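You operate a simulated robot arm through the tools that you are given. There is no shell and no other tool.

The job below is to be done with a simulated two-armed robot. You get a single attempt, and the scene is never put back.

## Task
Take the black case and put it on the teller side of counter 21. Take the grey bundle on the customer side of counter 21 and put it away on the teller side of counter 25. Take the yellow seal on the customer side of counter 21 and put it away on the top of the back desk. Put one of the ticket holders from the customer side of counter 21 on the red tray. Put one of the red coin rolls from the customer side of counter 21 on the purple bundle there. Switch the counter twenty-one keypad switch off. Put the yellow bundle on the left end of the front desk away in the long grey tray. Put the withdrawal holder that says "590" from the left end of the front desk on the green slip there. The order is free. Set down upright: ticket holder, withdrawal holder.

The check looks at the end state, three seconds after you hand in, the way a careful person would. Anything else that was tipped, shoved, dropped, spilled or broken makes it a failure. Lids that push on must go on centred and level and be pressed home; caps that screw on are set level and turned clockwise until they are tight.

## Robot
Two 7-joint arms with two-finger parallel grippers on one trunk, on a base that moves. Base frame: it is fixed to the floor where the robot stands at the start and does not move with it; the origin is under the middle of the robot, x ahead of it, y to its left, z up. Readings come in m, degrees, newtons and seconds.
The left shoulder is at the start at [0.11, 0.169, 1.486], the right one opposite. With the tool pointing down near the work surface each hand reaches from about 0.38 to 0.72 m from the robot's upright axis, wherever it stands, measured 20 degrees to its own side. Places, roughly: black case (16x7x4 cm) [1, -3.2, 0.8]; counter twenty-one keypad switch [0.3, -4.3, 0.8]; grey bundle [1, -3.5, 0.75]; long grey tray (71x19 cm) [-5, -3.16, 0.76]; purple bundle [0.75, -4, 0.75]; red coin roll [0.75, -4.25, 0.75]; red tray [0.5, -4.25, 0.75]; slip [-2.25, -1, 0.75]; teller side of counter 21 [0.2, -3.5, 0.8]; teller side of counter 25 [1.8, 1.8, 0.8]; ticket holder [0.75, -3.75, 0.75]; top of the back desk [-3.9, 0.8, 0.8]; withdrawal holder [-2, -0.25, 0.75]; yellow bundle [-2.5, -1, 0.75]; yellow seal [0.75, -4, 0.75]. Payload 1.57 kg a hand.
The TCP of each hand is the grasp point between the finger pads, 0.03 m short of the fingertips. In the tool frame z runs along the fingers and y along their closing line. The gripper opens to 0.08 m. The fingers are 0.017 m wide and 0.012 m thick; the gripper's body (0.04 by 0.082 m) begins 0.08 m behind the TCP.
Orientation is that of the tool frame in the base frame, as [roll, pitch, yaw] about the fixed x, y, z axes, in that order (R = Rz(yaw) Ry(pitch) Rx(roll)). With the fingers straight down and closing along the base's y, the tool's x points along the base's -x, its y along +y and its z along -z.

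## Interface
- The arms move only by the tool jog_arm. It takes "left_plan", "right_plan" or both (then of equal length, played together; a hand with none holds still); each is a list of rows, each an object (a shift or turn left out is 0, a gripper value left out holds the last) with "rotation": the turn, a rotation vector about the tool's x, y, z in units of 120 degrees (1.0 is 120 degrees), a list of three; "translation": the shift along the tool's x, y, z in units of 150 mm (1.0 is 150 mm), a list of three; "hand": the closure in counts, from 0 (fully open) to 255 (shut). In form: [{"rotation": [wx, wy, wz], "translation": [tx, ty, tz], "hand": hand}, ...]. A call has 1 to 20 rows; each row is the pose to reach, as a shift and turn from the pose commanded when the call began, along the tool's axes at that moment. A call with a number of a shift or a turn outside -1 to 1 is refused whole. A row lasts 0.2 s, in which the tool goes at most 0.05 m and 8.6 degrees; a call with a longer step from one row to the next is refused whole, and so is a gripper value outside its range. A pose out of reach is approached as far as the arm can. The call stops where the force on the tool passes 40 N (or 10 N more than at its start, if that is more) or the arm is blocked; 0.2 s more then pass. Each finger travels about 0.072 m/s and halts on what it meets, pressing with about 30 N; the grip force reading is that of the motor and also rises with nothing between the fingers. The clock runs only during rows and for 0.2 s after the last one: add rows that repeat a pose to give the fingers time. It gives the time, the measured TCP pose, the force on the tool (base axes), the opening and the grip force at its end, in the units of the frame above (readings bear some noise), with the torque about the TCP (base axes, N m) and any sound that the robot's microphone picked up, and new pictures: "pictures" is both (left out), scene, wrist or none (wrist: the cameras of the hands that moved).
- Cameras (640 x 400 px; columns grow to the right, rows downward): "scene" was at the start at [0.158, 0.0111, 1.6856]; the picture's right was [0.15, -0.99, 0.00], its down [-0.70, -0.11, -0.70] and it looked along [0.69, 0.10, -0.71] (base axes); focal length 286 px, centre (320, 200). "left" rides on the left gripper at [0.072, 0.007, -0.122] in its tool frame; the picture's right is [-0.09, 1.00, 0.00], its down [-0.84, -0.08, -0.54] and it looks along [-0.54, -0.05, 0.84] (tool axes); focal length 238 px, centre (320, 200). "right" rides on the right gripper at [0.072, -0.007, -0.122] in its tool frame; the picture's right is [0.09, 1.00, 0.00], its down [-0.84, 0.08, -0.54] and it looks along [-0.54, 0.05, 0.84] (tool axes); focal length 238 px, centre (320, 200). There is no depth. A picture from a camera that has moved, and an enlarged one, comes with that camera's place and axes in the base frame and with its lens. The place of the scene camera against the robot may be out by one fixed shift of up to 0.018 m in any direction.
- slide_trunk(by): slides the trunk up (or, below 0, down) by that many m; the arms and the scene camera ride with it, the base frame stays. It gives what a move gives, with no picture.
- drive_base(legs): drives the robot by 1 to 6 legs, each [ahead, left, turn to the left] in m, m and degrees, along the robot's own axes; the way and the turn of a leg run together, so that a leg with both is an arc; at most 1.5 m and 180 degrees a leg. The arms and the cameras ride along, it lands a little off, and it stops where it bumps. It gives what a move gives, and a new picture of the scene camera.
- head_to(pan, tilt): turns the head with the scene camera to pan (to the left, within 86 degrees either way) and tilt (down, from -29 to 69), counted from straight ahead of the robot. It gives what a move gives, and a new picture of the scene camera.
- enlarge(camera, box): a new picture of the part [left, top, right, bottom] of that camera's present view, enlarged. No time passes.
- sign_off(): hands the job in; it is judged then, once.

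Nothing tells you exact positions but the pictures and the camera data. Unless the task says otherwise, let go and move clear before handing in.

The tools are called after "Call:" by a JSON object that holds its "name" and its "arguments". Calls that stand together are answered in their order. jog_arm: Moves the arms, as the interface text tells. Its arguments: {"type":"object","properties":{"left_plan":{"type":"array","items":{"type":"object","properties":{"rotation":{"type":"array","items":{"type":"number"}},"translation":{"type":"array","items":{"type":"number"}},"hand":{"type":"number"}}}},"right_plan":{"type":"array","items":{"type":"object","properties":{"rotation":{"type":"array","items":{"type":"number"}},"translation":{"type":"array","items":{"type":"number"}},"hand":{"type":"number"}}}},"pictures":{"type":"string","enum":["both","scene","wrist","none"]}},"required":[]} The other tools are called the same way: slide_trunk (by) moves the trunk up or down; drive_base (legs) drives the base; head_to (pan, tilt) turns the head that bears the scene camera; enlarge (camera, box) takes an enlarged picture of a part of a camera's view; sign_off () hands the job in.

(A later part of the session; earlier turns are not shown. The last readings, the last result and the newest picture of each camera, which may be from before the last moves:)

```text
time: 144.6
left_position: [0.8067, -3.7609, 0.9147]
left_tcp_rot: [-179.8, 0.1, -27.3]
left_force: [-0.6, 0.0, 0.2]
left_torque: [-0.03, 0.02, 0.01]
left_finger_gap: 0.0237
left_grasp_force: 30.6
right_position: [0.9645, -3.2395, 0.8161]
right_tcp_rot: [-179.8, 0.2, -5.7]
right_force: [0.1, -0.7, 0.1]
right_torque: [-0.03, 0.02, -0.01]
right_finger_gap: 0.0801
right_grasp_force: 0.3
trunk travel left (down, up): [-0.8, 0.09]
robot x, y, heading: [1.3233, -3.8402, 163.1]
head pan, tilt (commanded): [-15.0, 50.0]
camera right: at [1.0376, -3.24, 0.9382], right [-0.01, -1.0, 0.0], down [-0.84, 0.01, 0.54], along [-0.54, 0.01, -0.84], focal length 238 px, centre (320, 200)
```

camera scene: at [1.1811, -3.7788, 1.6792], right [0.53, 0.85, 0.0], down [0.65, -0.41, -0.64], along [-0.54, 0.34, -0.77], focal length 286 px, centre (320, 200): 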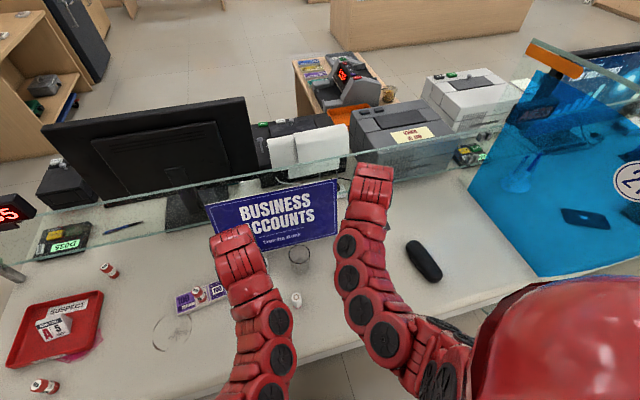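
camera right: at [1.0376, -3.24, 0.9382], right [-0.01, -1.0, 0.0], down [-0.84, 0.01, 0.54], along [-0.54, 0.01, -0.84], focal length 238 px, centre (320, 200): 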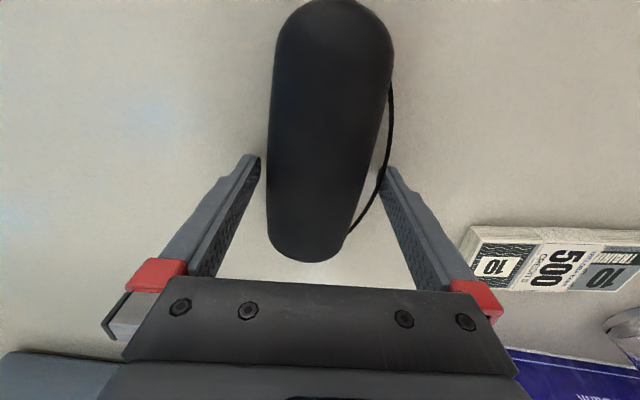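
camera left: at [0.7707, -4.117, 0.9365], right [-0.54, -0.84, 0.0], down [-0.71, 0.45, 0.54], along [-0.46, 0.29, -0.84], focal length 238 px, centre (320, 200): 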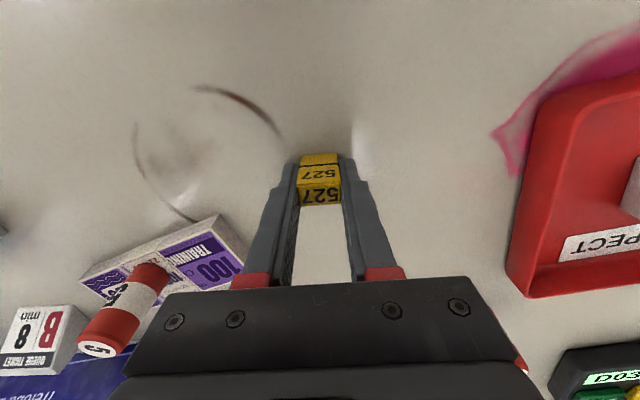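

The case is between the fingers with no contact. Closing.

Call:
{"name": "jog_arm", "arguments": {"right_plan": [{"hand": 60}, {"hand": 255}, {"hand": 255}, {"hand": 255}, {"hand": 255}], "pictures": "wrist"}}

```text
time: 145.8
left_position: [0.8061, -3.7613, 0.9145]
left_tcp_rot: [-180.0, 0.1, -27.4]
left_force: [0.6, -0.2, 0.0]
left_torque: [-0.01, 0.0, -0.02]
left_finger_gap: 0.0238
left_grasp_force: 30.7
right_position: [0.9642, -3.2382, 0.8153]
right_tcp_rot: [-179.7, 0.1, -5.7]
right_force: [0.1, 0.8, 1.1]
right_torque: [-0.03, -0.01, -0.01]
right_finger_gap: 0.0615
right_grasp_force: 30.0
trunk travel left (down, up): [-0.8, 0.09]
robot x, y, heading: [1.3248, -3.8401, 163.1]
head pan, tilt (commanded): [-15.0, 50.0]
camera right: at [1.0375, -3.24, 0.9382], right [-0.01, -1.0, 0.0], down [-0.84, 0.01, 0.54], along [-0.54, 0.01, -0.84], focal length 238 px, centre (320, 200)
```

right: 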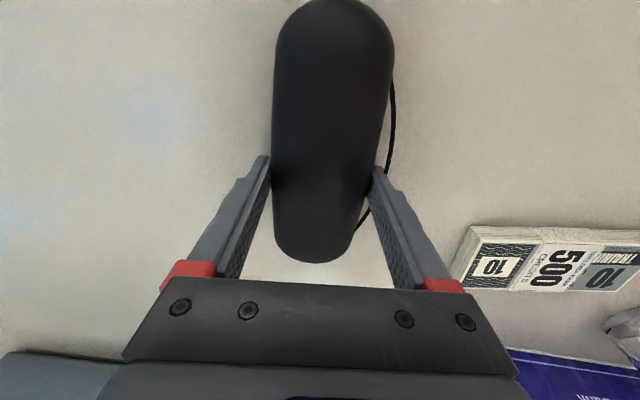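

The case is held. Lifting it, raising the trunk, and driving along the shelf toward the counter's end.

Call:
{"name": "jog_arm", "arguments": {"right_plan": [{"translation": [0, 0, -0.15]}, {"translation": [0, 0, -0.4]}, {"translation": [0, 0, -0.7]}, {"translation": [0, 0, -0.8]}], "pictures": "wrist"}}

Call:
{"name": "slide_trunk", "arguments": {"by": 0.08}}

Call:
{"name": "drive_base", "arguments": {"legs": [[0, 1.5, 0]]}}

```text
time: 146.8
left_position: [0.8061, -3.7613, 0.914]
left_tcp_rot: [180.0, 0.1, -27.3]
left_force: [0.1, 0.2, -0.8]
left_torque: [-0.01, 0.0, 0.01]
left_finger_gap: 0.0237
left_grasp_force: 30.5
right_position: [0.9636, -3.239, 0.9353]
right_tcp_rot: [-179.9, 0.0, -5.8]
right_force: [-0.1, -0.5, -1.2]
right_torque: [0.04, 0.01, 0.0]
right_finger_gap: 0.0616
right_grasp_force: 30.1
trunk travel left (down, up): [-0.8, 0.09]
robot x, y, heading: [1.3266, -3.8389, 162.9]
head pan, tilt (commanded): [-15.0, 50.0]
camera right: at [1.0379, -3.2393, 1.0586], right [-0.01, -1.0, 0.0], down [-0.84, 0.01, 0.54], along [-0.54, 0.01, -0.84], focal length 238 px, centre (320, 200)
```

right: 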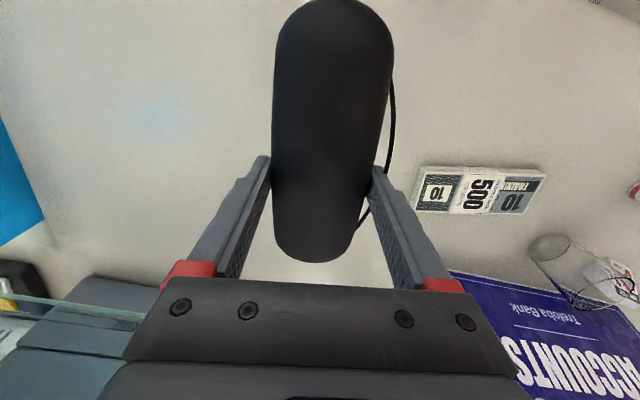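

```text
time: 147.9
left_position: [0.8061, -3.7605, 0.9938]
left_tcp_rot: [-179.8, 0.1, -27.3]
left_force: [-0.6, -0.1, 0.7]
left_torque: [0.0, 0.01, 0.0]
left_finger_gap: 0.0236
left_grasp_force: 30.0
right_position: [0.9637, -3.2386, 1.0158]
right_tcp_rot: [-179.7, 0.0, -5.8]
right_force: [-0.4, -0.3, -1.3]
right_torque: [-0.01, 0.02, -0.03]
right_finger_gap: 0.0614
right_grasp_force: 29.8
trunk travel left (down, up): [-0.88, 0.01]
robot x, y, heading: [1.3241, -3.8438, 163.2]
head pan, tilt (commanded): [-15.0, 50.0]
```

```text
time: 155.3
left_position: [0.369, -5.1806, 0.994]
left_tcp_rot: [-180.0, 0.1, -27.7]
left_force: [-1.0, -0.2, -0.1]
left_torque: [0.0, 0.02, -0.01]
left_finger_gap: 0.0238
left_grasp_force: 30.1
right_position: [0.5291, -4.6579, 1.0142]
right_tcp_rot: [-179.7, 0.1, -6.0]
right_force: [0.1, 0.3, -1.5]
right_torque: [0.02, 0.02, -0.02]
right_finger_gap: 0.0609
right_grasp_force: 30.5
trunk travel left (down, up): [-0.88, 0.01]
robot x, y, heading: [0.8885, -5.2605, 162.9]
head pan, tilt (commanded): [-15.0, 50.0]
camera scene: at [0.7445, -5.1994, 1.7591], right [0.53, 0.85, 0.0], down [0.65, -0.41, -0.64], along [-0.54, 0.34, -0.77], focal length 286 px, centre (320, 200)
```

scene: 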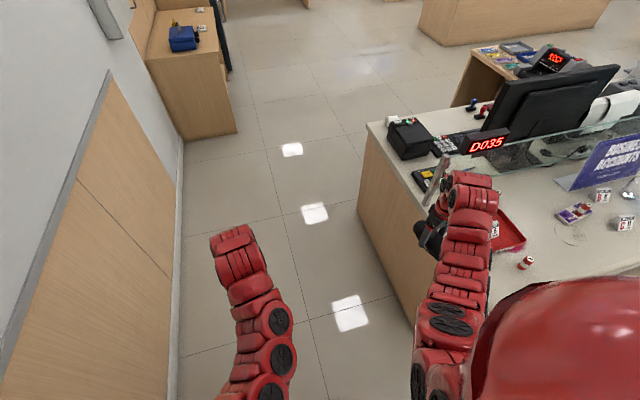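

Both items are secure and I'm past the counter's end. I'll move along the aisle to the teller side and turn toward the counter.

Call:
{"name": "drive_base", "arguments": {"legs": [[0, 0.1, 0], [1.5, 0, 0], [0.33, 0, 0], [0, 0, -90]]}}

```text
time: 169.1
left_position: [-0.832, -4.3047, 0.9942]
left_tcp_rot: [-179.8, 0.2, -116.2]
left_force: [0.2, -0.5, 0.0]
left_torque: [0.01, 0.03, -0.01]
left_finger_gap: 0.0238
left_grasp_force: 30.1
right_position: [-0.308, -4.4508, 1.0152]
right_tcp_rot: [-179.7, 0.0, -94.4]
right_force: [-0.3, 0.7, -0.5]
right_torque: [0.01, -0.01, 0.01]
right_finger_gap: 0.0609
right_grasp_force: 29.0
trunk travel left (down, up): [-0.88, 0.01]
robot x, y, heading: [-0.9034, -4.8254, 74.2]
head pan, tilt (commanded): [-15.0, 50.0]
camera scene: at [-0.8435, -4.6838, 1.7592], right [0.86, -0.51, 0.0], down [-0.39, -0.66, -0.64], along [0.33, 0.55, -0.77], focal length 286 px, centre (320, 200)
```

scene: 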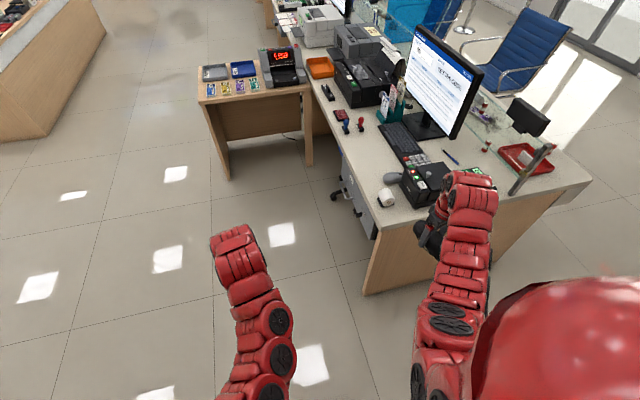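

Call:
{"name": "drive_base", "arguments": {"legs": [[0, 0.2, -1], [1.1, 0, 0], [0, 0, -90]]}}

Call:
{"name": "head_to", "arguments": {"pan": 0, "tilt": 50}}

```text
time: 179.8
left_position: [-0.2603, -3.7979, 0.9952]
left_tcp_rot: [-179.9, 0.0, 152.9]
left_force: [-0.4, 0.2, -0.4]
left_torque: [0.01, 0.01, 0.04]
left_finger_gap: 0.0234
left_grasp_force: 29.7
right_position: [-0.4171, -4.3208, 1.016]
right_tcp_rot: [-179.8, 0.1, 174.3]
right_force: [-0.4, -0.6, -0.9]
right_torque: [0.01, 0.04, 0.0]
right_finger_gap: 0.0609
right_grasp_force: 30.1
trunk travel left (down, up): [-0.88, 0.01]
robot x, y, heading: [-0.7799, -3.7178, -16.6]
head pan, tilt (commanded): [-15.0, 50.0]
camera scene: at [-0.6417, -3.7839, 1.7592], right [-0.53, -0.85, 0.0], down [-0.65, 0.4, -0.64], along [0.55, -0.34, -0.77], focal length 286 px, centre (320, 200)
```

scene: 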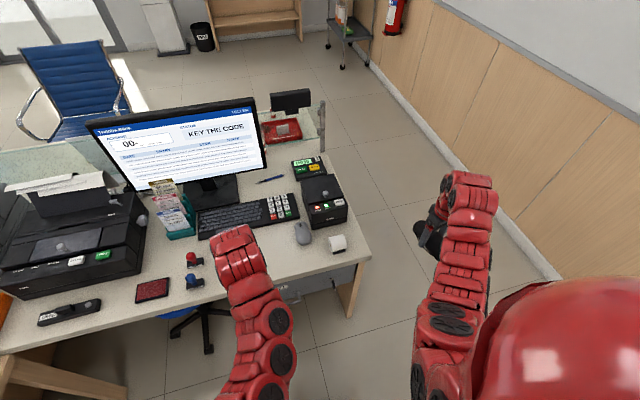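

```text
time: 180.5
left_position: [-0.2605, -3.7981, 0.995]
left_tcp_rot: [-179.9, 0.2, 152.8]
left_force: [-0.1, -0.4, 0.2]
left_torque: [0.02, 0.05, 0.02]
left_finger_gap: 0.0239
left_grasp_force: 30.3
right_position: [-0.4158, -4.3206, 1.0149]
right_tcp_rot: [-179.8, -0.1, 174.4]
right_force: [0.0, 0.9, -0.5]
right_torque: [-0.01, -0.02, 0.03]
right_finger_gap: 0.061
right_grasp_force: 30.0
trunk travel left (down, up): [-0.88, 0.01]
robot x, y, heading: [-0.7788, -3.72, -16.6]
head pan, tilt (commanded): [0.0, 50.0]
camera scene: at [-0.6336, -3.7657, 1.7592], right [-0.29, -0.96, 0.0], down [-0.73, 0.22, -0.64], along [0.62, -0.19, -0.77], focal length 286 px, centre (320, 200)
```

scene: 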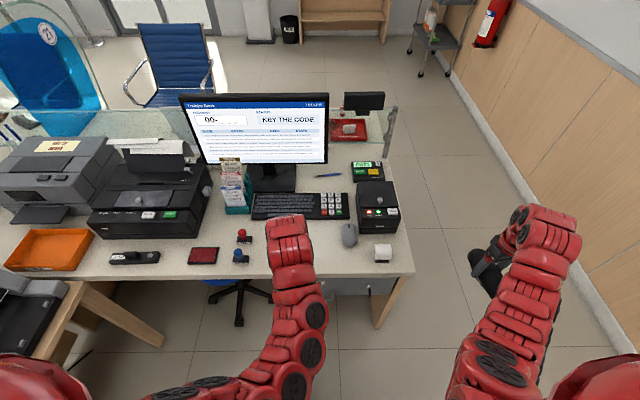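

The free spot on the teller side is between the stamps and the mouse (near [-0.05,-3.88]). I'll drive closer and to the left so the right hand can set the case there.

Call:
{"name": "drive_base", "arguments": {"legs": [[0, 0.2, 0], [0.2, 0, 0]]}}

Call:
{"name": "jog_arm", "arguments": {"right_plan": [{"translation": [-0.05, 0.25, 0.05]}, {"translation": [-0.1, 0.5, 0.1]}, {"translation": [-0.15, 0.75, 0.15]}, {"translation": [-0.2, 1.0, 0.2]}], "pictures": "both"}}

```text
time: 183.3
left_position: [-0.0138, -3.6653, 0.9952]
left_tcp_rot: [-179.9, 0.2, 152.9]
left_force: [-1.5, 0.8, 0.6]
left_torque: [0.01, 0.0, 0.03]
left_finger_gap: 0.0236
left_grasp_force: 30.5
right_position: [-0.1687, -4.1873, 1.0159]
right_tcp_rot: [-179.8, 0.2, 174.5]
right_force: [0.4, 0.2, -1.5]
right_torque: [0.0, 0.01, 0.02]
right_finger_gap: 0.0609
right_grasp_force: 30.3
trunk travel left (down, up): [-0.88, 0.01]
robot x, y, heading: [-0.531, -3.5868, -16.5]
head pan, tilt (commanded): [0.0, 50.0]
camera scene: at [-0.3857, -3.6321, 1.7593], right [-0.29, -0.96, 0.0], down [-0.73, 0.22, -0.64], along [0.62, -0.19, -0.77], focal length 286 px, centre (320, 200)
```

scene: 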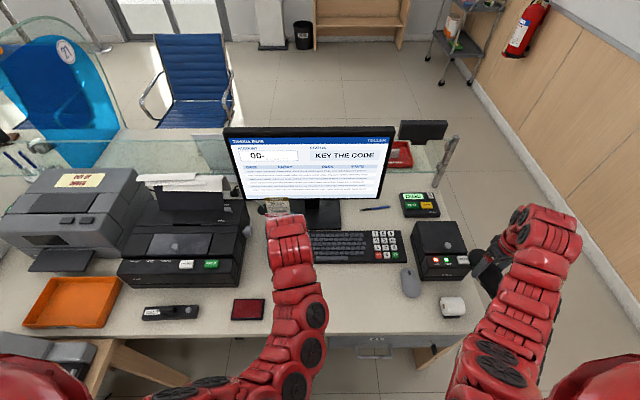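

```text
time: 184.3
left_position: [-0.0123, -3.6641, 0.9948]
left_tcp_rot: [-179.8, 0.2, 153.0]
left_force: [0.0, 0.1, -0.5]
left_torque: [0.03, 0.07, -0.01]
left_finger_gap: 0.0237
left_grasp_force: 29.9
right_position: [-0.1244, -4.0404, 0.987]
right_tcp_rot: [-179.8, 0.0, 174.4]
right_force: [0.1, 0.0, -1.3]
right_torque: [0.02, -0.03, -0.02]
right_finger_gap: 0.0611
right_grasp_force: 30.0
trunk travel left (down, up): [-0.88, 0.01]
robot x, y, heading: [-0.5308, -3.5861, -16.8]
head pan, tilt (commanded): [0.0, 50.0]
camera scene: at [-0.3848, -3.6311, 1.7593], right [-0.29, -0.96, 0.0], down [-0.73, 0.22, -0.64], along [0.62, -0.19, -0.77], focal length 286 px, centre (320, 200)
camera right: at [-0.196, -4.0393, 1.109], right [0.01, 1.0, 0.0], down [0.84, 0.0, 0.54], along [0.54, -0.01, -0.84], focal length 238 px, centre (320, 200)
```

scene: 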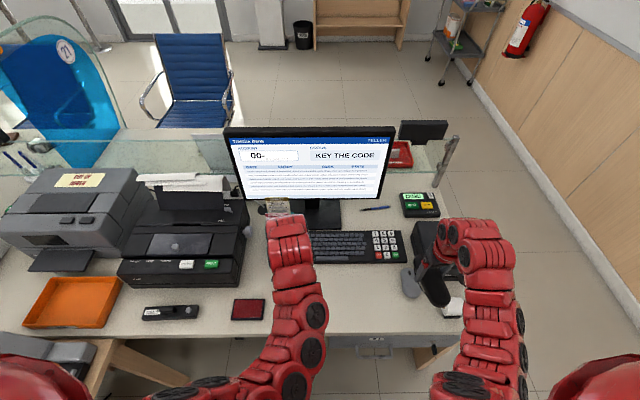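
right: 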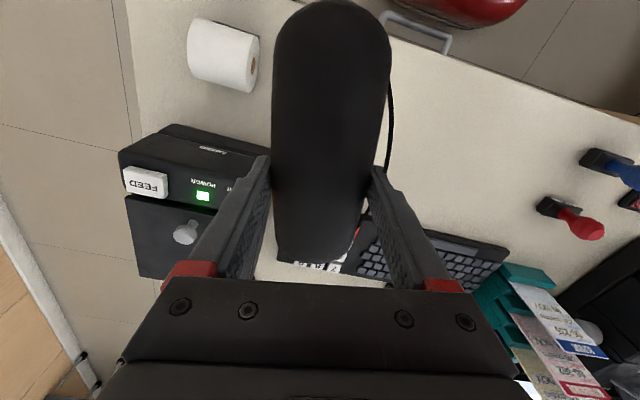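

The free area is about 0.2 m to the left of the right TCP, between the mouse and the stamps. Moving the case there, with the left hand eased aside.

Call:
{"name": "jog_arm", "arguments": {"right_plan": [{"translation": [-0.08, 0.25, 0]}, {"translation": [-0.16, 0.5, 0]}, {"translation": [-0.24, 0.75, 0]}, {"translation": [-0.32, 1.0, 0]}], "left_plan": [{"translation": [-0.05, 0.17, 0]}, {"translation": [-0.1, 0.34, 0]}, {"translation": [-0.15, 0.51, 0]}, {"translation": [-0.2, 0.68, 0]}], "pictures": "none"}}

Call:
{"name": "jog_arm", "arguments": {"right_plan": [{"translation": [-0.07, 0.15, 0]}, {"translation": [-0.15, 0.35, 0]}], "pictures": "both"}}

```text
time: 185.3
left_position: [0.0618, -3.5878, 0.9927]
left_tcp_rot: [-179.6, 0.0, 152.8]
left_force: [-0.5, 1.0, 0.4]
left_torque: [-0.01, 0.02, -0.03]
left_finger_gap: 0.0236
left_grasp_force: 30.3
right_position: [-0.0607, -3.8963, 0.9854]
right_tcp_rot: [-179.6, -0.1, 174.4]
right_force: [-0.1, -0.4, -1.0]
right_torque: [-0.03, -0.01, 0.0]
right_finger_gap: 0.061
right_grasp_force: 30.0
trunk travel left (down, up): [-0.88, 0.01]
robot x, y, heading: [-0.5335, -3.5875, -16.7]
head pan, tilt (commanded): [0.0, 50.0]
```

```text
time: 185.9
left_position: [0.0613, -3.587, 0.9932]
left_tcp_rot: [-179.8, 0.2, 152.9]
left_force: [-0.5, -0.7, 0.3]
left_torque: [-0.01, 0.0, -0.01]
left_finger_gap: 0.0238
left_grasp_force: 29.5
right_position: [-0.0329, -3.8458, 0.9858]
right_tcp_rot: [-179.8, -0.1, 174.4]
right_force: [0.2, 0.2, -1.0]
right_torque: [-0.01, -0.02, 0.03]
right_finger_gap: 0.0612
right_grasp_force: 29.8
trunk travel left (down, up): [-0.88, 0.01]
robot x, y, heading: [-0.5346, -3.5861, -16.9]
head pan, tilt (commanded): [0.0, 50.0]
camera scene: at [-0.3826, -3.6303, 1.7591], right [-0.29, -0.96, 0.0], down [-0.73, 0.22, -0.64], along [0.61, -0.19, -0.77], focal length 286 px, centre (320, 200)
camera right: at [-0.1046, -3.845, 1.1082], right [0.0, 1.0, 0.0], down [0.84, 0.0, 0.54], along [0.54, -0.01, -0.84], focal length 238 px, centre (320, 200)
```

scene: 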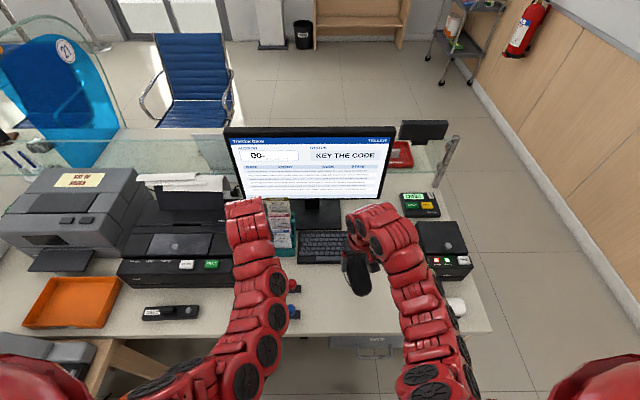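
right: 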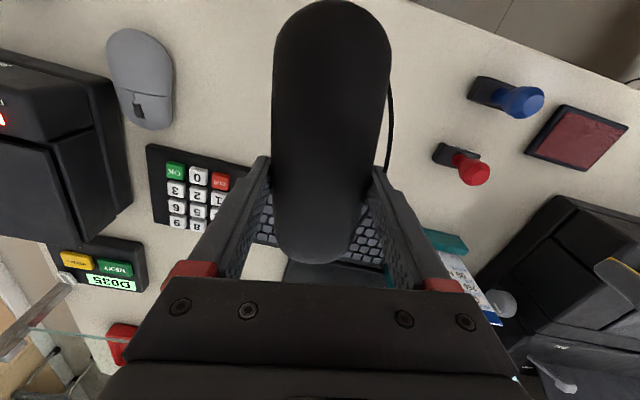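

The case is well placed above the free area. I'll check the left hand's surroundings before lowering.

Call:
{"name": "enlarge", "arguments": {"camera": "left", "box": [0, 0, 640, 400]}}

```text
1.00 times, centred on (320, 200) of left (not enlarged: the box is as wide or as high as the picture)
camera zoom: at [0.0016, -3.5465, 1.1149], right [0.54, 0.84, 0.0], down [0.71, -0.45, 0.54], along [0.46, -0.29, -0.84], focal length 238 px, centre (320, 200)
```

zoom: 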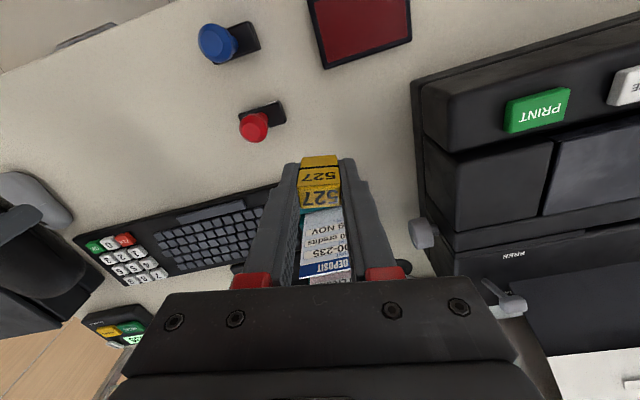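

The left hand is over open counter next to a slip holder; I'll pull it back 5 cm, lower the trunk 4 cm and then set the case down with the right hand.

Call:
{"name": "jog_arm", "arguments": {"left_plan": [{"translation": [0.17, 0, 0]}, {"translation": [0.33, 0, 0]}], "pictures": "none"}}

Call:
{"name": "slide_trunk", "arguments": {"by": -0.04}}

Call:
{"name": "jog_arm", "arguments": {"right_plan": [{"translation": [0, 0, 0.2]}, {"translation": [0, 0, 0.4]}, {"translation": [0, 0, 0.6]}, {"translation": [0, 0, 0.72]}], "pictures": "wrist"}}

```text
time: 186.5
left_position: [0.016, -3.5659, 0.9932]
left_tcp_rot: [-179.8, 0.1, 152.8]
left_force: [-0.2, 0.5, 0.2]
left_torque: [-0.02, -0.01, -0.01]
left_finger_gap: 0.0237
left_grasp_force: 30.0
right_position: [-0.0346, -3.8459, 0.9864]
right_tcp_rot: [-179.8, 0.0, 174.2]
right_force: [-0.5, -0.1, -1.2]
right_torque: [0.0, 0.05, -0.03]
right_finger_gap: 0.061
right_grasp_force: 29.9
trunk travel left (down, up): [-0.88, 0.01]
robot x, y, heading: [-0.5328, -3.5848, -16.5]
head pan, tilt (commanded): [0.0, 50.0]
```

```text
time: 187.3
left_position: [0.0164, -3.5666, 0.9533]
left_tcp_rot: [-179.8, 0.1, 152.9]
left_force: [-0.5, -0.2, -0.7]
left_torque: [-0.01, -0.01, 0.0]
left_finger_gap: 0.0238
left_grasp_force: 30.0
right_position: [-0.0349, -3.8478, 0.946]
right_tcp_rot: [-179.8, 0.1, 174.4]
right_force: [-0.9, -0.1, -0.7]
right_torque: [-0.01, -0.04, 0.0]
right_finger_gap: 0.0609
right_grasp_force: 30.4
trunk travel left (down, up): [-0.84, 0.05]
robot x, y, heading: [-0.5345, -3.5853, -16.8]
head pan, tilt (commanded): [0.0, 50.0]
```

```text
time: 188.3
left_position: [0.0155, -3.5669, 0.9537]
left_tcp_rot: [-179.9, 0.1, 152.9]
left_force: [-0.6, -0.6, -0.1]
left_torque: [-0.01, 0.0, -0.02]
left_finger_gap: 0.024
left_grasp_force: 30.1
right_position: [-0.034, -3.8478, 0.8371]
right_tcp_rot: [-179.8, 0.0, 174.5]
right_force: [-0.1, 0.0, -0.9]
right_torque: [-0.04, 0.01, 0.0]
right_finger_gap: 0.0611
right_grasp_force: 30.1
trunk travel left (down, up): [-0.84, 0.05]
robot x, y, heading: [-0.5316, -3.5831, -16.5]
head pan, tilt (commanded): [0.0, 50.0]
camera right: at [-0.1061, -3.8467, 0.9599], right [0.0, 1.0, 0.0], down [0.84, 0.0, 0.54], along [0.54, 0.0, -0.84], focal length 238 px, centre (320, 200)
```

right: 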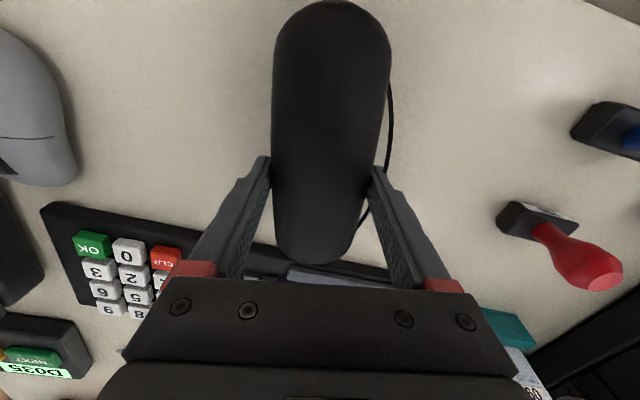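

Clear of the keyboard by 2–3 cm. Lowering to contact.

Call:
{"name": "jog_arm", "arguments": {"right_plan": [{"translation": [0.03, 0, 0.05]}, {"translation": [0.03, 0, 0.1]}], "pictures": "none"}}

Call:
{"name": "jog_arm", "arguments": {"right_plan": [{"translation": [0, 0, 0.017]}], "pictures": "none"}}

Call:
{"name": "jog_arm", "arguments": {"right_plan": [{"translation": [0, 0, 0.017]}], "pictures": "none"}}

```text
time: 188.9
left_position: [0.016, -3.5665, 0.9535]
left_tcp_rot: [-179.8, 0.1, 152.8]
left_force: [-0.5, 0.4, 0.2]
left_torque: [0.01, 0.01, -0.02]
left_finger_gap: 0.0236
left_grasp_force: 30.3
right_position: [-0.0385, -3.8459, 0.8218]
right_tcp_rot: [-179.8, 0.0, 174.4]
right_force: [0.2, 0.1, -1.5]
right_torque: [-0.03, -0.04, -0.01]
right_finger_gap: 0.061
right_grasp_force: 29.9
trunk travel left (down, up): [-0.84, 0.05]
robot x, y, heading: [-0.5313, -3.5875, -16.6]
head pan, tilt (commanded): [0.0, 50.0]
```

```text
time: 189.3
left_position: [0.0158, -3.5662, 0.9544]
left_tcp_rot: [-179.8, 0.1, 153.0]
left_force: [0.2, 0.0, 0.7]
left_torque: [0.01, 0.0, 0.02]
left_finger_gap: 0.0235
left_grasp_force: 30.2
right_position: [-0.0393, -3.8463, 0.8194]
right_tcp_rot: [-179.8, 0.0, 174.4]
right_force: [-0.1, -0.7, -1.0]
right_torque: [0.03, -0.03, 0.0]
right_finger_gap: 0.0611
right_grasp_force: 29.7
trunk travel left (down, up): [-0.84, 0.05]
robot x, y, heading: [-0.5314, -3.5828, -16.6]
head pan, tilt (commanded): [0.0, 50.0]
```

```text
time: 189.7
left_position: [0.0167, -3.5654, 0.9538]
left_tcp_rot: [-179.9, 0.1, 152.9]
left_force: [0.4, -0.2, -0.1]
left_torque: [-0.03, 0.0, -0.01]
left_finger_gap: 0.0237
left_grasp_force: 29.6
right_position: [-0.0383, -3.8473, 0.8175]
right_tcp_rot: [-179.8, 0.0, 174.5]
right_force: [0.1, -0.5, -0.8]
right_torque: [0.01, -0.04, 0.0]
right_finger_gap: 0.0611
right_grasp_force: 30.0
trunk travel left (down, up): [-0.84, 0.05]
robot x, y, heading: [-0.5324, -3.5851, -16.9]
head pan, tilt (commanded): [0.0, 50.0]
```

Call:
{"name": "jog_arm", "arguments": {"right_plan": [{"translation": [0, 0, 0.013]}], "pictures": "none"}}

Call:
{"name": "jog_arm", "arguments": {"right_plan": [{"translation": [0, 0, 0.01]}], "pictures": "none"}}

```text
time: 190.1
left_position: [0.015, -3.5658, 0.9545]
left_tcp_rot: [-180.0, 0.2, 152.8]
left_force: [0.0, -0.6, -0.4]
left_torque: [0.02, 0.02, 0.0]
left_finger_gap: 0.0236
left_grasp_force: 30.1
right_position: [-0.0385, -3.8476, 0.8164]
right_tcp_rot: [-179.9, 0.1, 174.4]
right_force: [-3.6, 0.5, 11.2]
right_torque: [0.02, 0.23, 0.0]
right_finger_gap: 0.0613
right_grasp_force: 29.8
trunk travel left (down, up): [-0.84, 0.05]
robot x, y, heading: [-0.5306, -3.5878, -16.8]
head pan, tilt (commanded): [0.0, 50.0]
```

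```text
time: 190.5
left_position: [0.0141, -3.5669, 0.9554]
left_tcp_rot: [-179.9, 0.2, 152.9]
left_force: [1.1, 0.2, -0.7]
left_torque: [-0.01, 0.02, 0.02]
left_finger_gap: 0.0236
left_grasp_force: 29.5
right_position: [-0.0386, -3.8463, 0.8157]
right_tcp_rot: [-179.8, 0.3, 174.3]
right_force: [-3.7, -1.2, 26.5]
right_torque: [-0.05, 0.44, 0.04]
right_finger_gap: 0.0608
right_grasp_force: 29.8
trunk travel left (down, up): [-0.84, 0.05]
robot x, y, heading: [-0.5281, -3.5891, -16.8]
head pan, tilt (commanded): [0.0, 50.0]
```

Contact made; releasing the case and lifting the right hand.

Call:
{"name": "jog_arm", "arguments": {"right_plan": [{"translation": [0, 0, -0.013]}, {"translation": [0, 0, -0.013], "hand": 30}, {"translation": [0, 0, -0.013], "hand": 0}, {"translation": [0, 0, -0.013], "hand": 0}, {"translation": [0, 0, -0.1], "hand": 0}, {"translation": [0, 0, -0.35], "hand": 0}, {"translation": [0, 0, -0.65], "hand": 0}, {"translation": [0, 0, -0.9], "hand": 0}], "pictures": "both"}}

```text
time: 192.3
left_position: [0.0166, -3.5672, 0.9536]
left_tcp_rot: [-179.9, 0.2, 152.8]
left_force: [0.3, 0.2, -0.1]
left_torque: [0.0, 0.06, 0.01]
left_finger_gap: 0.0238
left_grasp_force: 29.8
right_position: [-0.0409, -3.849, 0.9495]
right_tcp_rot: [-179.8, 0.1, 174.2]
right_force: [-0.3, -0.3, -0.1]
right_torque: [-0.01, 0.01, -0.01]
right_finger_gap: 0.0802
right_grasp_force: 0.0
trunk travel left (down, up): [-0.84, 0.05]
robot x, y, heading: [-0.5333, -3.5849, -16.6]
head pan, tilt (commanded): [0.0, 50.0]
camera scene: at [-0.3847, -3.6334, 1.7192], right [-0.29, -0.96, 0.0], down [-0.73, 0.22, -0.64], along [0.62, -0.19, -0.77], focal length 286 px, centre (320, 200)
camera right: at [-0.111, -3.8476, 1.0716], right [0.01, 1.0, 0.0], down [0.84, 0.0, 0.54], along [0.54, -0.01, -0.84], focal length 238 px, centre (320, 200)
```

scene: 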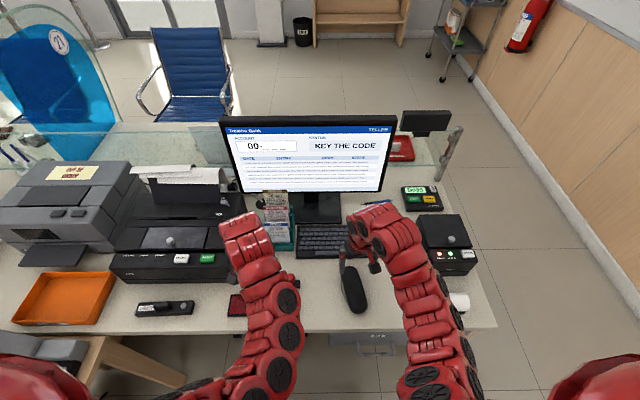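
right: 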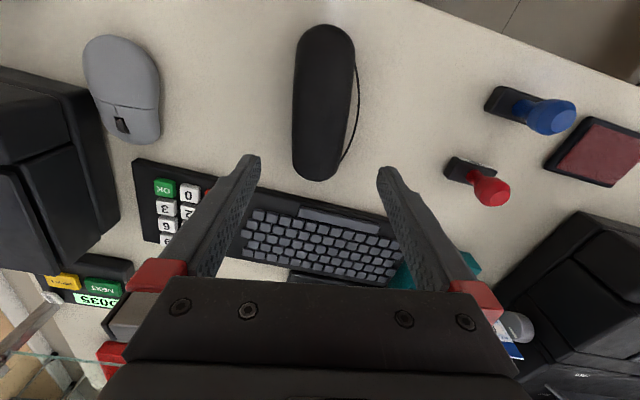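

The case rests on the teller side of counter 21. Next is the keypad switch, which I'll approach from the counter's end; backing out and driving there.

Call:
{"name": "drive_base", "arguments": {"legs": [[-0.2, 0, 0], [0, -1.2, 0], [0.97, 0, 0], [0, 0, 90]]}}

Call:
{"name": "head_to", "arguments": {"pan": -10, "tilt": 45}}

```text
time: 208.1
left_position: [-0.1675, -4.4053, 0.9542]
left_tcp_rot: [-179.7, 0.0, -116.8]
left_force: [0.2, -1.0, 0.3]
left_torque: [0.01, -0.01, 0.03]
left_finger_gap: 0.024
left_grasp_force: 30.4
right_position: [0.1152, -4.459, 0.9485]
right_tcp_rot: [-179.8, 0.0, -95.4]
right_force: [-0.7, 0.0, 0.1]
right_torque: [0.0, -0.02, 0.04]
right_finger_gap: 0.0799
right_grasp_force: 0.0
trunk travel left (down, up): [-0.84, 0.05]
robot x, y, heading: [-0.14, -4.9553, 73.5]
head pan, tilt (commanded): [0.0, 50.0]
camera scene: at [-0.1016, -4.804, 1.7192], right [0.96, -0.28, 0.0], down [-0.22, -0.73, -0.64], along [0.18, 0.62, -0.77], focal length 286 px, centre (320, 200)
```

scene: 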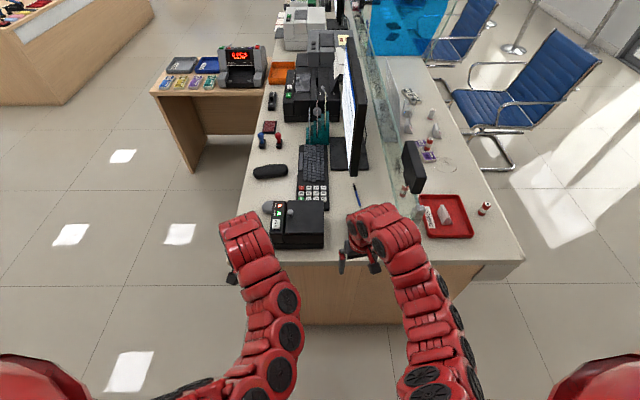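

```text
time: 208.8
left_position: [-0.1671, -4.4048, 0.9547]
left_tcp_rot: [-179.7, 0.1, -116.7]
left_force: [-0.2, -0.2, 0.4]
left_torque: [-0.01, 0.06, 0.01]
left_finger_gap: 0.0237
left_grasp_force: 30.4
right_position: [0.1141, -4.458, 0.9478]
right_tcp_rot: [-179.7, 0.0, -95.2]
right_force: [0.4, 0.6, -0.2]
right_torque: [0.02, -0.01, 0.02]
right_finger_gap: 0.0798
right_grasp_force: 0.0
trunk travel left (down, up): [-0.84, 0.05]
robot x, y, heading: [-0.1443, -4.9529, 73.9]
head pan, tilt (commanded): [-10.0, 45.0]
camera scene: at [-0.0874, -4.805, 1.7261], right [0.9, -0.44, 0.0], down [-0.31, -0.63, -0.71], along [0.31, 0.63, -0.71], focal length 286 px, centre (320, 200)
```

scene: 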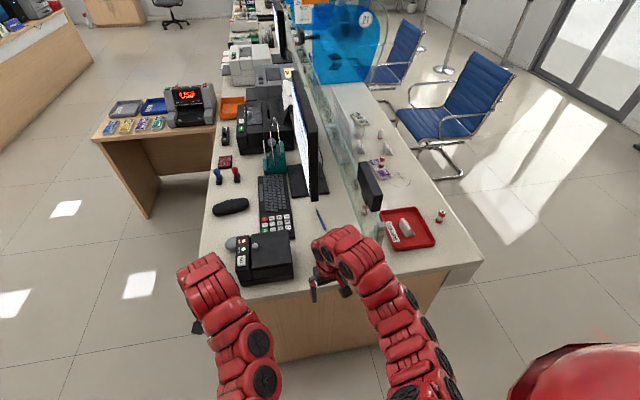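

Call:
{"name": "enlarge", "arguments": {"camera": "right", "box": [0, 0, 640, 400]}}

Call:
{"name": "enlarge", "arguments": {"camera": "scene", "box": [240, 120, 440, 310]}}

```text
1.00 times, centred on (320, 200) of right (not enlarged: the box is as wide or as high as the picture)
camera zoom: at [0.1152, -4.5312, 1.0711], right [-1.0, 0.0, 0.0], down [0.0, 0.84, 0.54], along [0.0, 0.54, -0.84], focal length 238 px, centre (320, 200)
```

zoom: 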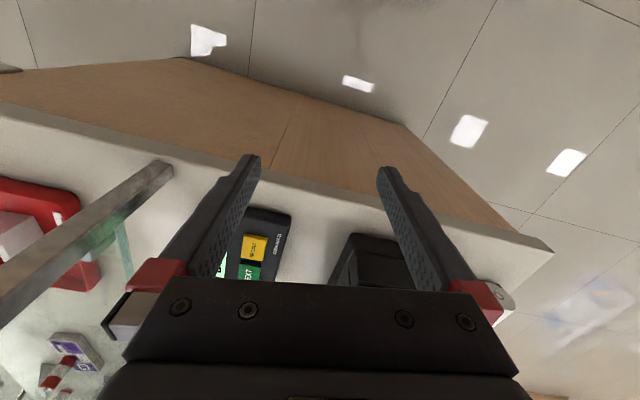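

```text
2.11 times, centred on (340, 215) of scene
camera zoom: at [-0.0874, -4.805, 1.7261], right [0.9, -0.44, 0.0], down [-0.31, -0.63, -0.71], along [0.31, 0.63, -0.71], focal length 603 px, centre (278, 168)
```

zoom: 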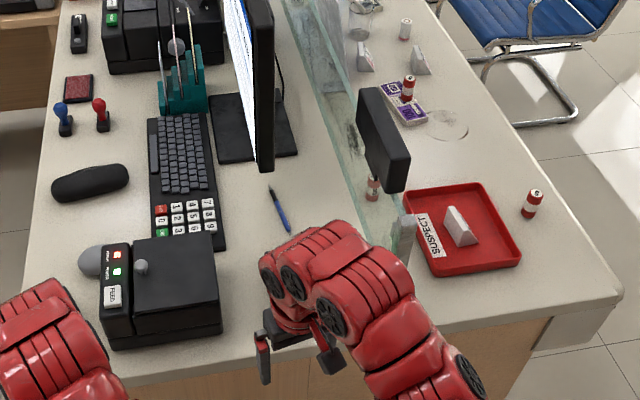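

The keypad (yellow/green buttons) lies about 0.19 m ahead and 0.08 m to the right of the right TCP, near the post. I'll bring the open right hand nearer for a clear view of its switch.

Call:
{"name": "jog_arm", "arguments": {"right_plan": [{"translation": [-0.2, -0.15, 0], "rotation": [0, 0, 0.024]}, {"translation": [-0.4, -0.3, 0], "rotation": [0, 0, 0.048]}, {"translation": [-0.6, -0.45, 0], "rotation": [0, 0, 0.072]}, {"translation": [-0.8, -0.53, 0], "rotation": [0, 0, 0.094]}], "pictures": "both"}}

```text
time: 209.8
left_position: [-0.1674, -4.4052, 0.953]
left_tcp_rot: [-179.8, 0.0, -116.8]
left_force: [-0.3, -0.8, -0.1]
left_torque: [0.0, -0.01, 0.01]
left_finger_gap: 0.0236
left_grasp_force: 29.8
right_position: [0.2047, -4.3446, 0.9491]
right_tcp_rot: [-179.8, -0.1, -106.4]
right_force: [0.4, 0.8, 0.4]
right_torque: [-0.01, 0.0, -0.01]
right_finger_gap: 0.0801
right_grasp_force: 0.1
trunk travel left (down, up): [-0.84, 0.05]
robot x, y, heading: [-0.1422, -4.9557, 73.7]
head pan, tilt (commanded): [-10.0, 45.0]
camera scene: at [-0.0877, -4.8029, 1.7259], right [0.9, -0.44, 0.0], down [-0.31, -0.63, -0.71], along [0.31, 0.63, -0.71], focal length 286 px, centre (320, 200)
camera right: at [0.19, -4.4155, 1.0713], right [-0.98, 0.19, 0.0], down [0.16, 0.83, 0.54], along [0.11, 0.53, -0.84], focal length 238 px, centre (320, 200)
```

scene: 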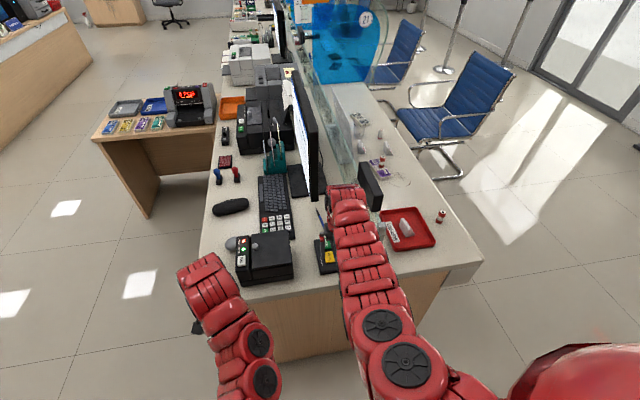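
right: 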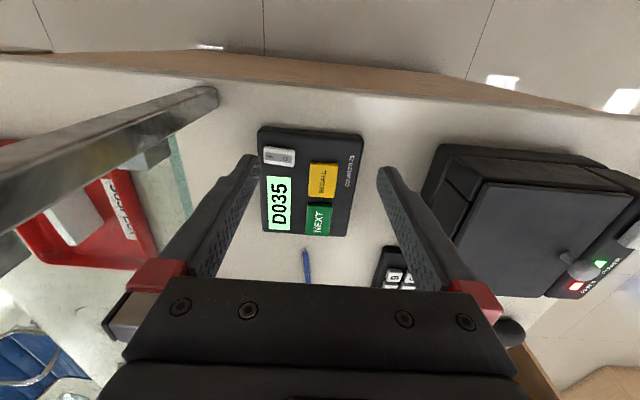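

The keypad is now in clear view with a grey rocker switch at its corner. Enlarging it.

Call:
{"name": "enlarge", "arguments": {"camera": "right", "box": [245, 115, 375, 245]}}

Call:
{"name": "enlarge", "arguments": {"camera": "right", "box": [255, 135, 305, 180]}}

```text
3.08 times, centred on (310, 180) of right
camera zoom: at [0.19, -4.4155, 1.0713], right [-0.98, 0.19, 0.0], down [0.16, 0.83, 0.54], along [0.11, 0.53, -0.84], focal length 733 px, centre (351, 262)
```

zoom: 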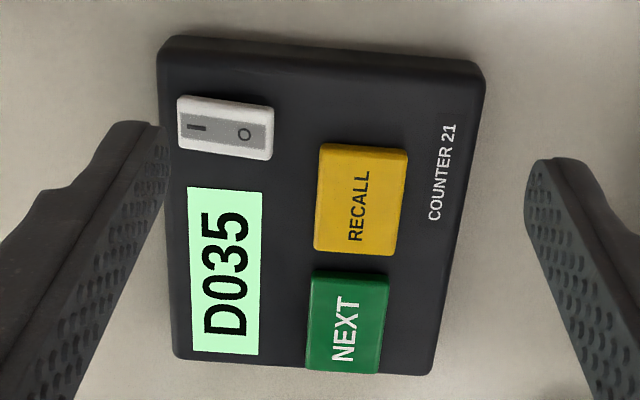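

```text
8.89 times, centred on (280, 158) of right
camera zoom: at [0.19, -4.4155, 1.0713], right [-0.98, 0.19, 0.0], down [0.16, 0.83, 0.54], along [0.11, 0.53, -0.84], focal length 2119 px, centre (676, 578)
```

zoom: 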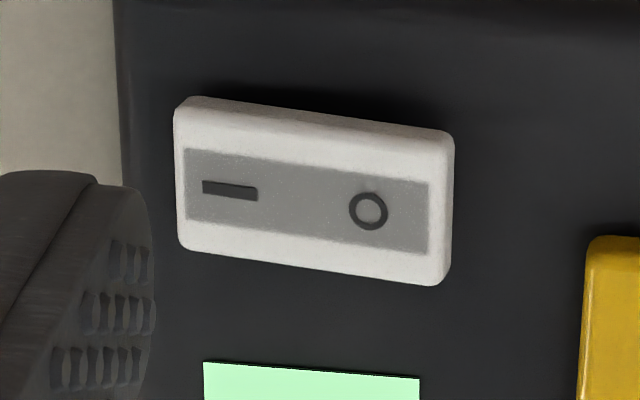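

The switch has I/O markings with O on the right (robot-left) side in this view. I'll close the fingers, tilt the wrist away from the overhead display, and position over the O end.

Call:
{"name": "jog_arm", "arguments": {"right_plan": [{"translation": [0, 0, 0], "hand": 255}, {"translation": [0, 0, 0], "hand": 255}, {"translation": [0, 0, 0], "hand": 255}, {"translation": [0, 0, 0], "rotation": [0.05, 0, 0], "hand": 255}, {"translation": [0, -0.1, 0.05], "rotation": [0.1, 0, 0], "hand": 255}, {"translation": [-0.1, -0.2, 0.2], "rotation": [0.1, 0, 0], "hand": 255}, {"translation": [-0.2, -0.263, 0.3], "rotation": [0.1, 0, 0], "hand": 255}, {"translation": [-0.267, -0.263, 0.4], "rotation": [0.1, 0, 0], "hand": 255}], "pictures": "both"}}

```text
time: 211.6
left_position: [-0.1661, -4.4048, 0.954]
left_tcp_rot: [-179.9, 0.2, -116.8]
left_force: [-0.4, -0.1, -0.2]
left_torque: [0.02, 0.01, 0.01]
left_finger_gap: 0.0238
left_grasp_force: 29.7
right_position: [0.2308, -4.351, 0.9241]
right_tcp_rot: [-167.8, -0.1, -106.6]
right_force: [-1.0, 0.5, 0.1]
right_torque: [-0.02, -0.03, 0.01]
right_finger_gap: 0.0
right_grasp_force: 21.8
right hand out of reach, approached as far as the arm can: row 6, 7, 8
trunk travel left (down, up): [-0.84, 0.05]
robot x, y, heading: [-0.1437, -4.9556, 73.6]
head pan, tilt (commanded): [-10.0, 45.0]
camera scene: at [-0.0862, -4.8049, 1.726], right [0.9, -0.45, 0.0], down [-0.32, -0.63, -0.71], along [0.31, 0.63, -0.71], focal length 286 px, centre (320, 200)
camera right: at [0.1913, -4.4149, 1.045], right [-0.96, 0.19, -0.21], down [0.06, 0.86, 0.51], along [0.28, 0.48, -0.83], focal length 238 px, centre (320, 200)
```

scene: 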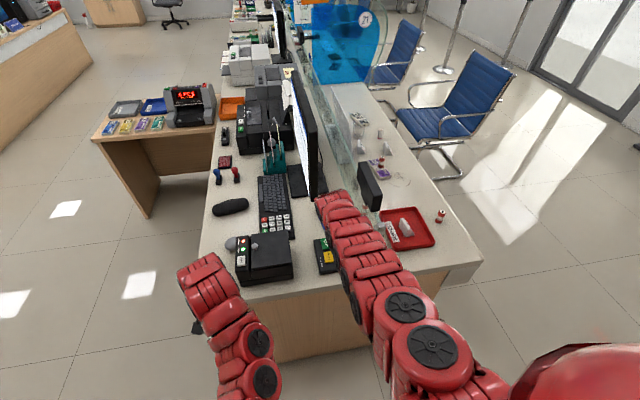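
right: 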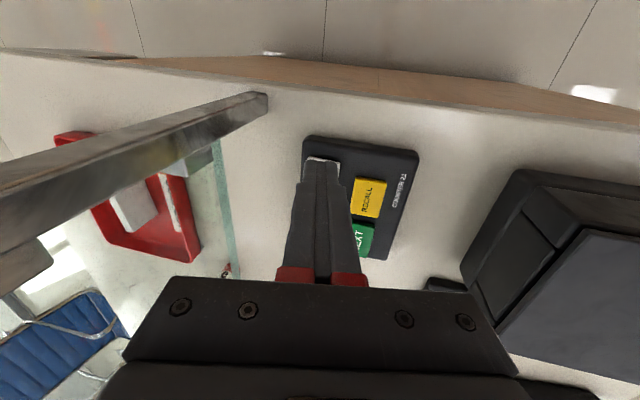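

The right hand is a few cm short at its outer limit. I'll retract it, ease the left hand aside, and move the base 0.12 m closer.

Call:
{"name": "jog_arm", "arguments": {"right_plan": [{"translation": [0.27, 0, 0]}, {"translation": [0.53, 0, 0]}], "left_plan": [{"translation": [0, 0.3, 0]}, {"translation": [0, 0.6, 0]}], "pictures": "none"}}

Call:
{"name": "drive_base", "arguments": {"legs": [[0.12, 0, 0]]}}

Call:
{"name": "enlarge", "arguments": {"camera": "right", "box": [0, 0, 640, 400]}}

```text
time: 212.2
left_position: [-0.2462, -4.3642, 0.954]
left_tcp_rot: [-179.8, 0.1, -117.0]
left_force: [-0.7, 1.2, -0.6]
left_torque: [-0.01, -0.02, 0.02]
left_finger_gap: 0.0235
left_grasp_force: 30.2
right_position: [0.2084, -4.4293, 0.9239]
right_tcp_rot: [-168.0, 0.0, -106.9]
right_force: [0.8, -0.7, -0.1]
right_torque: [0.04, 0.07, 0.0]
right_finger_gap: 0.0
right_grasp_force: 21.7
trunk travel left (down, up): [-0.84, 0.05]
robot x, y, heading: [-0.1465, -4.9572, 73.3]
head pan, tilt (commanded): [-10.0, 45.0]
```

```text
time: 213.4
left_position: [-0.2144, -4.252, 0.9548]
left_tcp_rot: [-179.7, 0.1, -116.8]
left_force: [-0.1, 0.8, 0.1]
left_torque: [-0.01, 0.02, 0.01]
left_finger_gap: 0.0237
left_grasp_force: 30.5
right_position: [0.2414, -4.3142, 0.924]
right_tcp_rot: [-167.9, 0.2, -106.6]
right_force: [-0.3, 0.1, 0.0]
right_torque: [-0.01, -0.02, 0.0]
right_finger_gap: 0.0
right_grasp_force: 21.0
trunk travel left (down, up): [-0.84, 0.05]
robot x, y, heading: [-0.1123, -4.8431, 73.6]
head pan, tilt (commanded): [-10.0, 45.0]
camera scene: at [-0.0541, -4.6927, 1.7263], right [0.9, -0.44, 0.0], down [-0.31, -0.63, -0.71], along [0.31, 0.63, -0.71], focal length 286 px, centre (320, 200)
```

scene: 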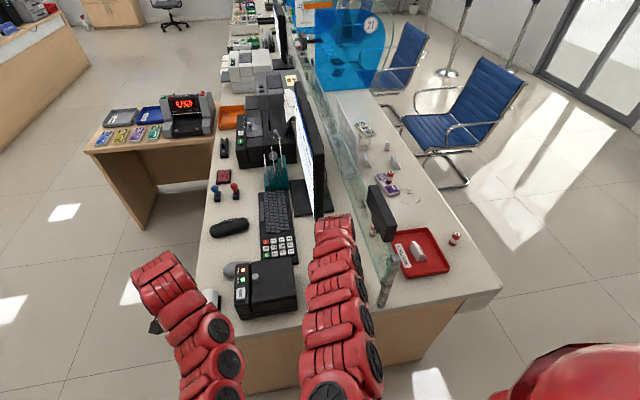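

```text
1.00 times, centred on (320, 200) of right (not enlarged: the box is as wide or as high as the picture)
camera zoom: at [0.2019, -4.378, 1.0453], right [-0.96, 0.19, -0.21], down [0.06, 0.86, 0.52], along [0.28, 0.48, -0.83], focal length 238 px, centre (320, 200)
```

zoom: 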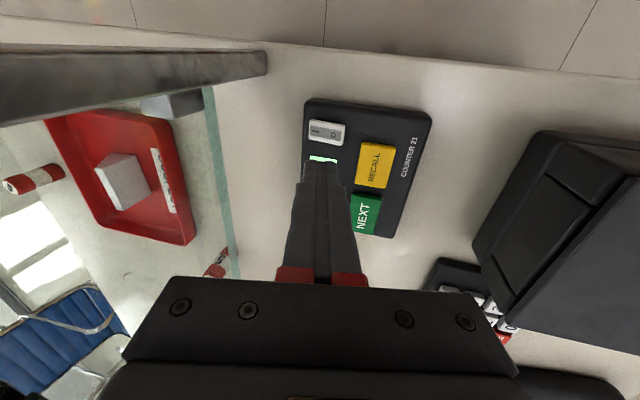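

Call:
{"name": "enlarge", "arguments": {"camera": "right", "box": [290, 100, 370, 180]}}

```text
5.00 times, centred on (330, 140) of right
camera zoom: at [0.2019, -4.378, 1.0453], right [-0.96, 0.19, -0.21], down [0.06, 0.86, 0.52], along [0.28, 0.48, -0.83], focal length 1192 px, centre (270, 500)
```

zoom: 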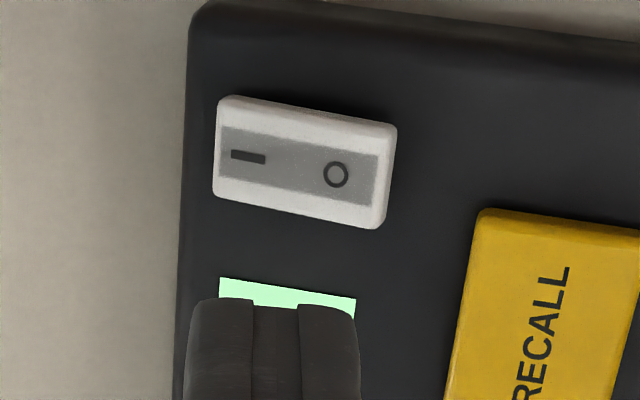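

Now the O mark is just ahead and the tips need ~1.3 cm toward the glass and then straight down. Descending most of the way.

Call:
{"name": "jog_arm", "arguments": {"right_plan": [{"translation": [0, -0.05, 0.1], "hand": 255}, {"translation": [0, -0.04, 0.25], "hand": 255}, {"translation": [0, -0.003, 0.41], "hand": 255}], "pictures": "wrist"}}

Call:
{"name": "enlarge", "arguments": {"camera": "right", "box": [270, 100, 390, 220]}}

```text
time: 214.2
left_position: [-0.215, -4.2506, 0.9533]
left_tcp_rot: [-179.9, -0.1, -116.8]
left_force: [0.2, 0.5, -0.4]
left_torque: [-0.01, 0.02, 0.0]
left_finger_gap: 0.0238
left_grasp_force: 30.1
right_position: [0.2532, -4.3171, 0.8613]
right_tcp_rot: [-168.0, 0.1, -106.6]
right_force: [0.3, 0.3, 0.1]
right_torque: [0.01, -0.04, 0.01]
right_finger_gap: 0.0002
right_grasp_force: 21.4
trunk travel left (down, up): [-0.84, 0.05]
robot x, y, heading: [-0.112, -4.8416, 73.8]
head pan, tilt (commanded): [-10.0, 45.0]
camera right: at [0.2154, -4.3803, 0.9841], right [-0.96, 0.19, -0.21], down [0.06, 0.86, 0.51], along [0.28, 0.48, -0.83], focal length 238 px, centre (320, 200)
```

right: 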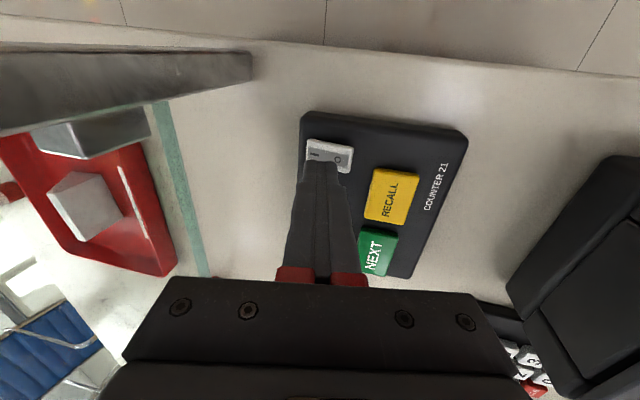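

```text
3.33 times, centred on (330, 160) of right
camera zoom: at [0.2154, -4.3803, 0.9841], right [-0.96, 0.19, -0.21], down [0.06, 0.86, 0.51], along [0.28, 0.48, -0.83], focal length 794 px, centre (287, 333)
```

zoom: 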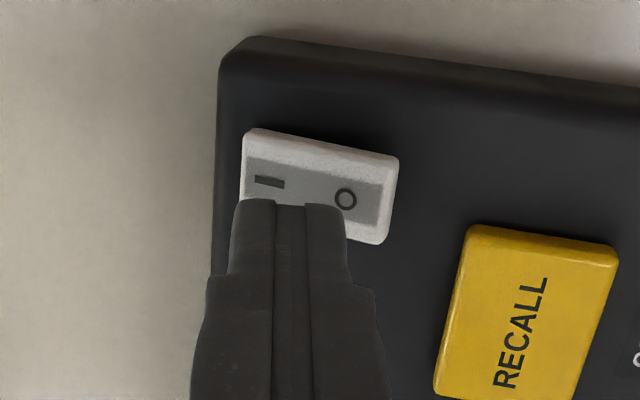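

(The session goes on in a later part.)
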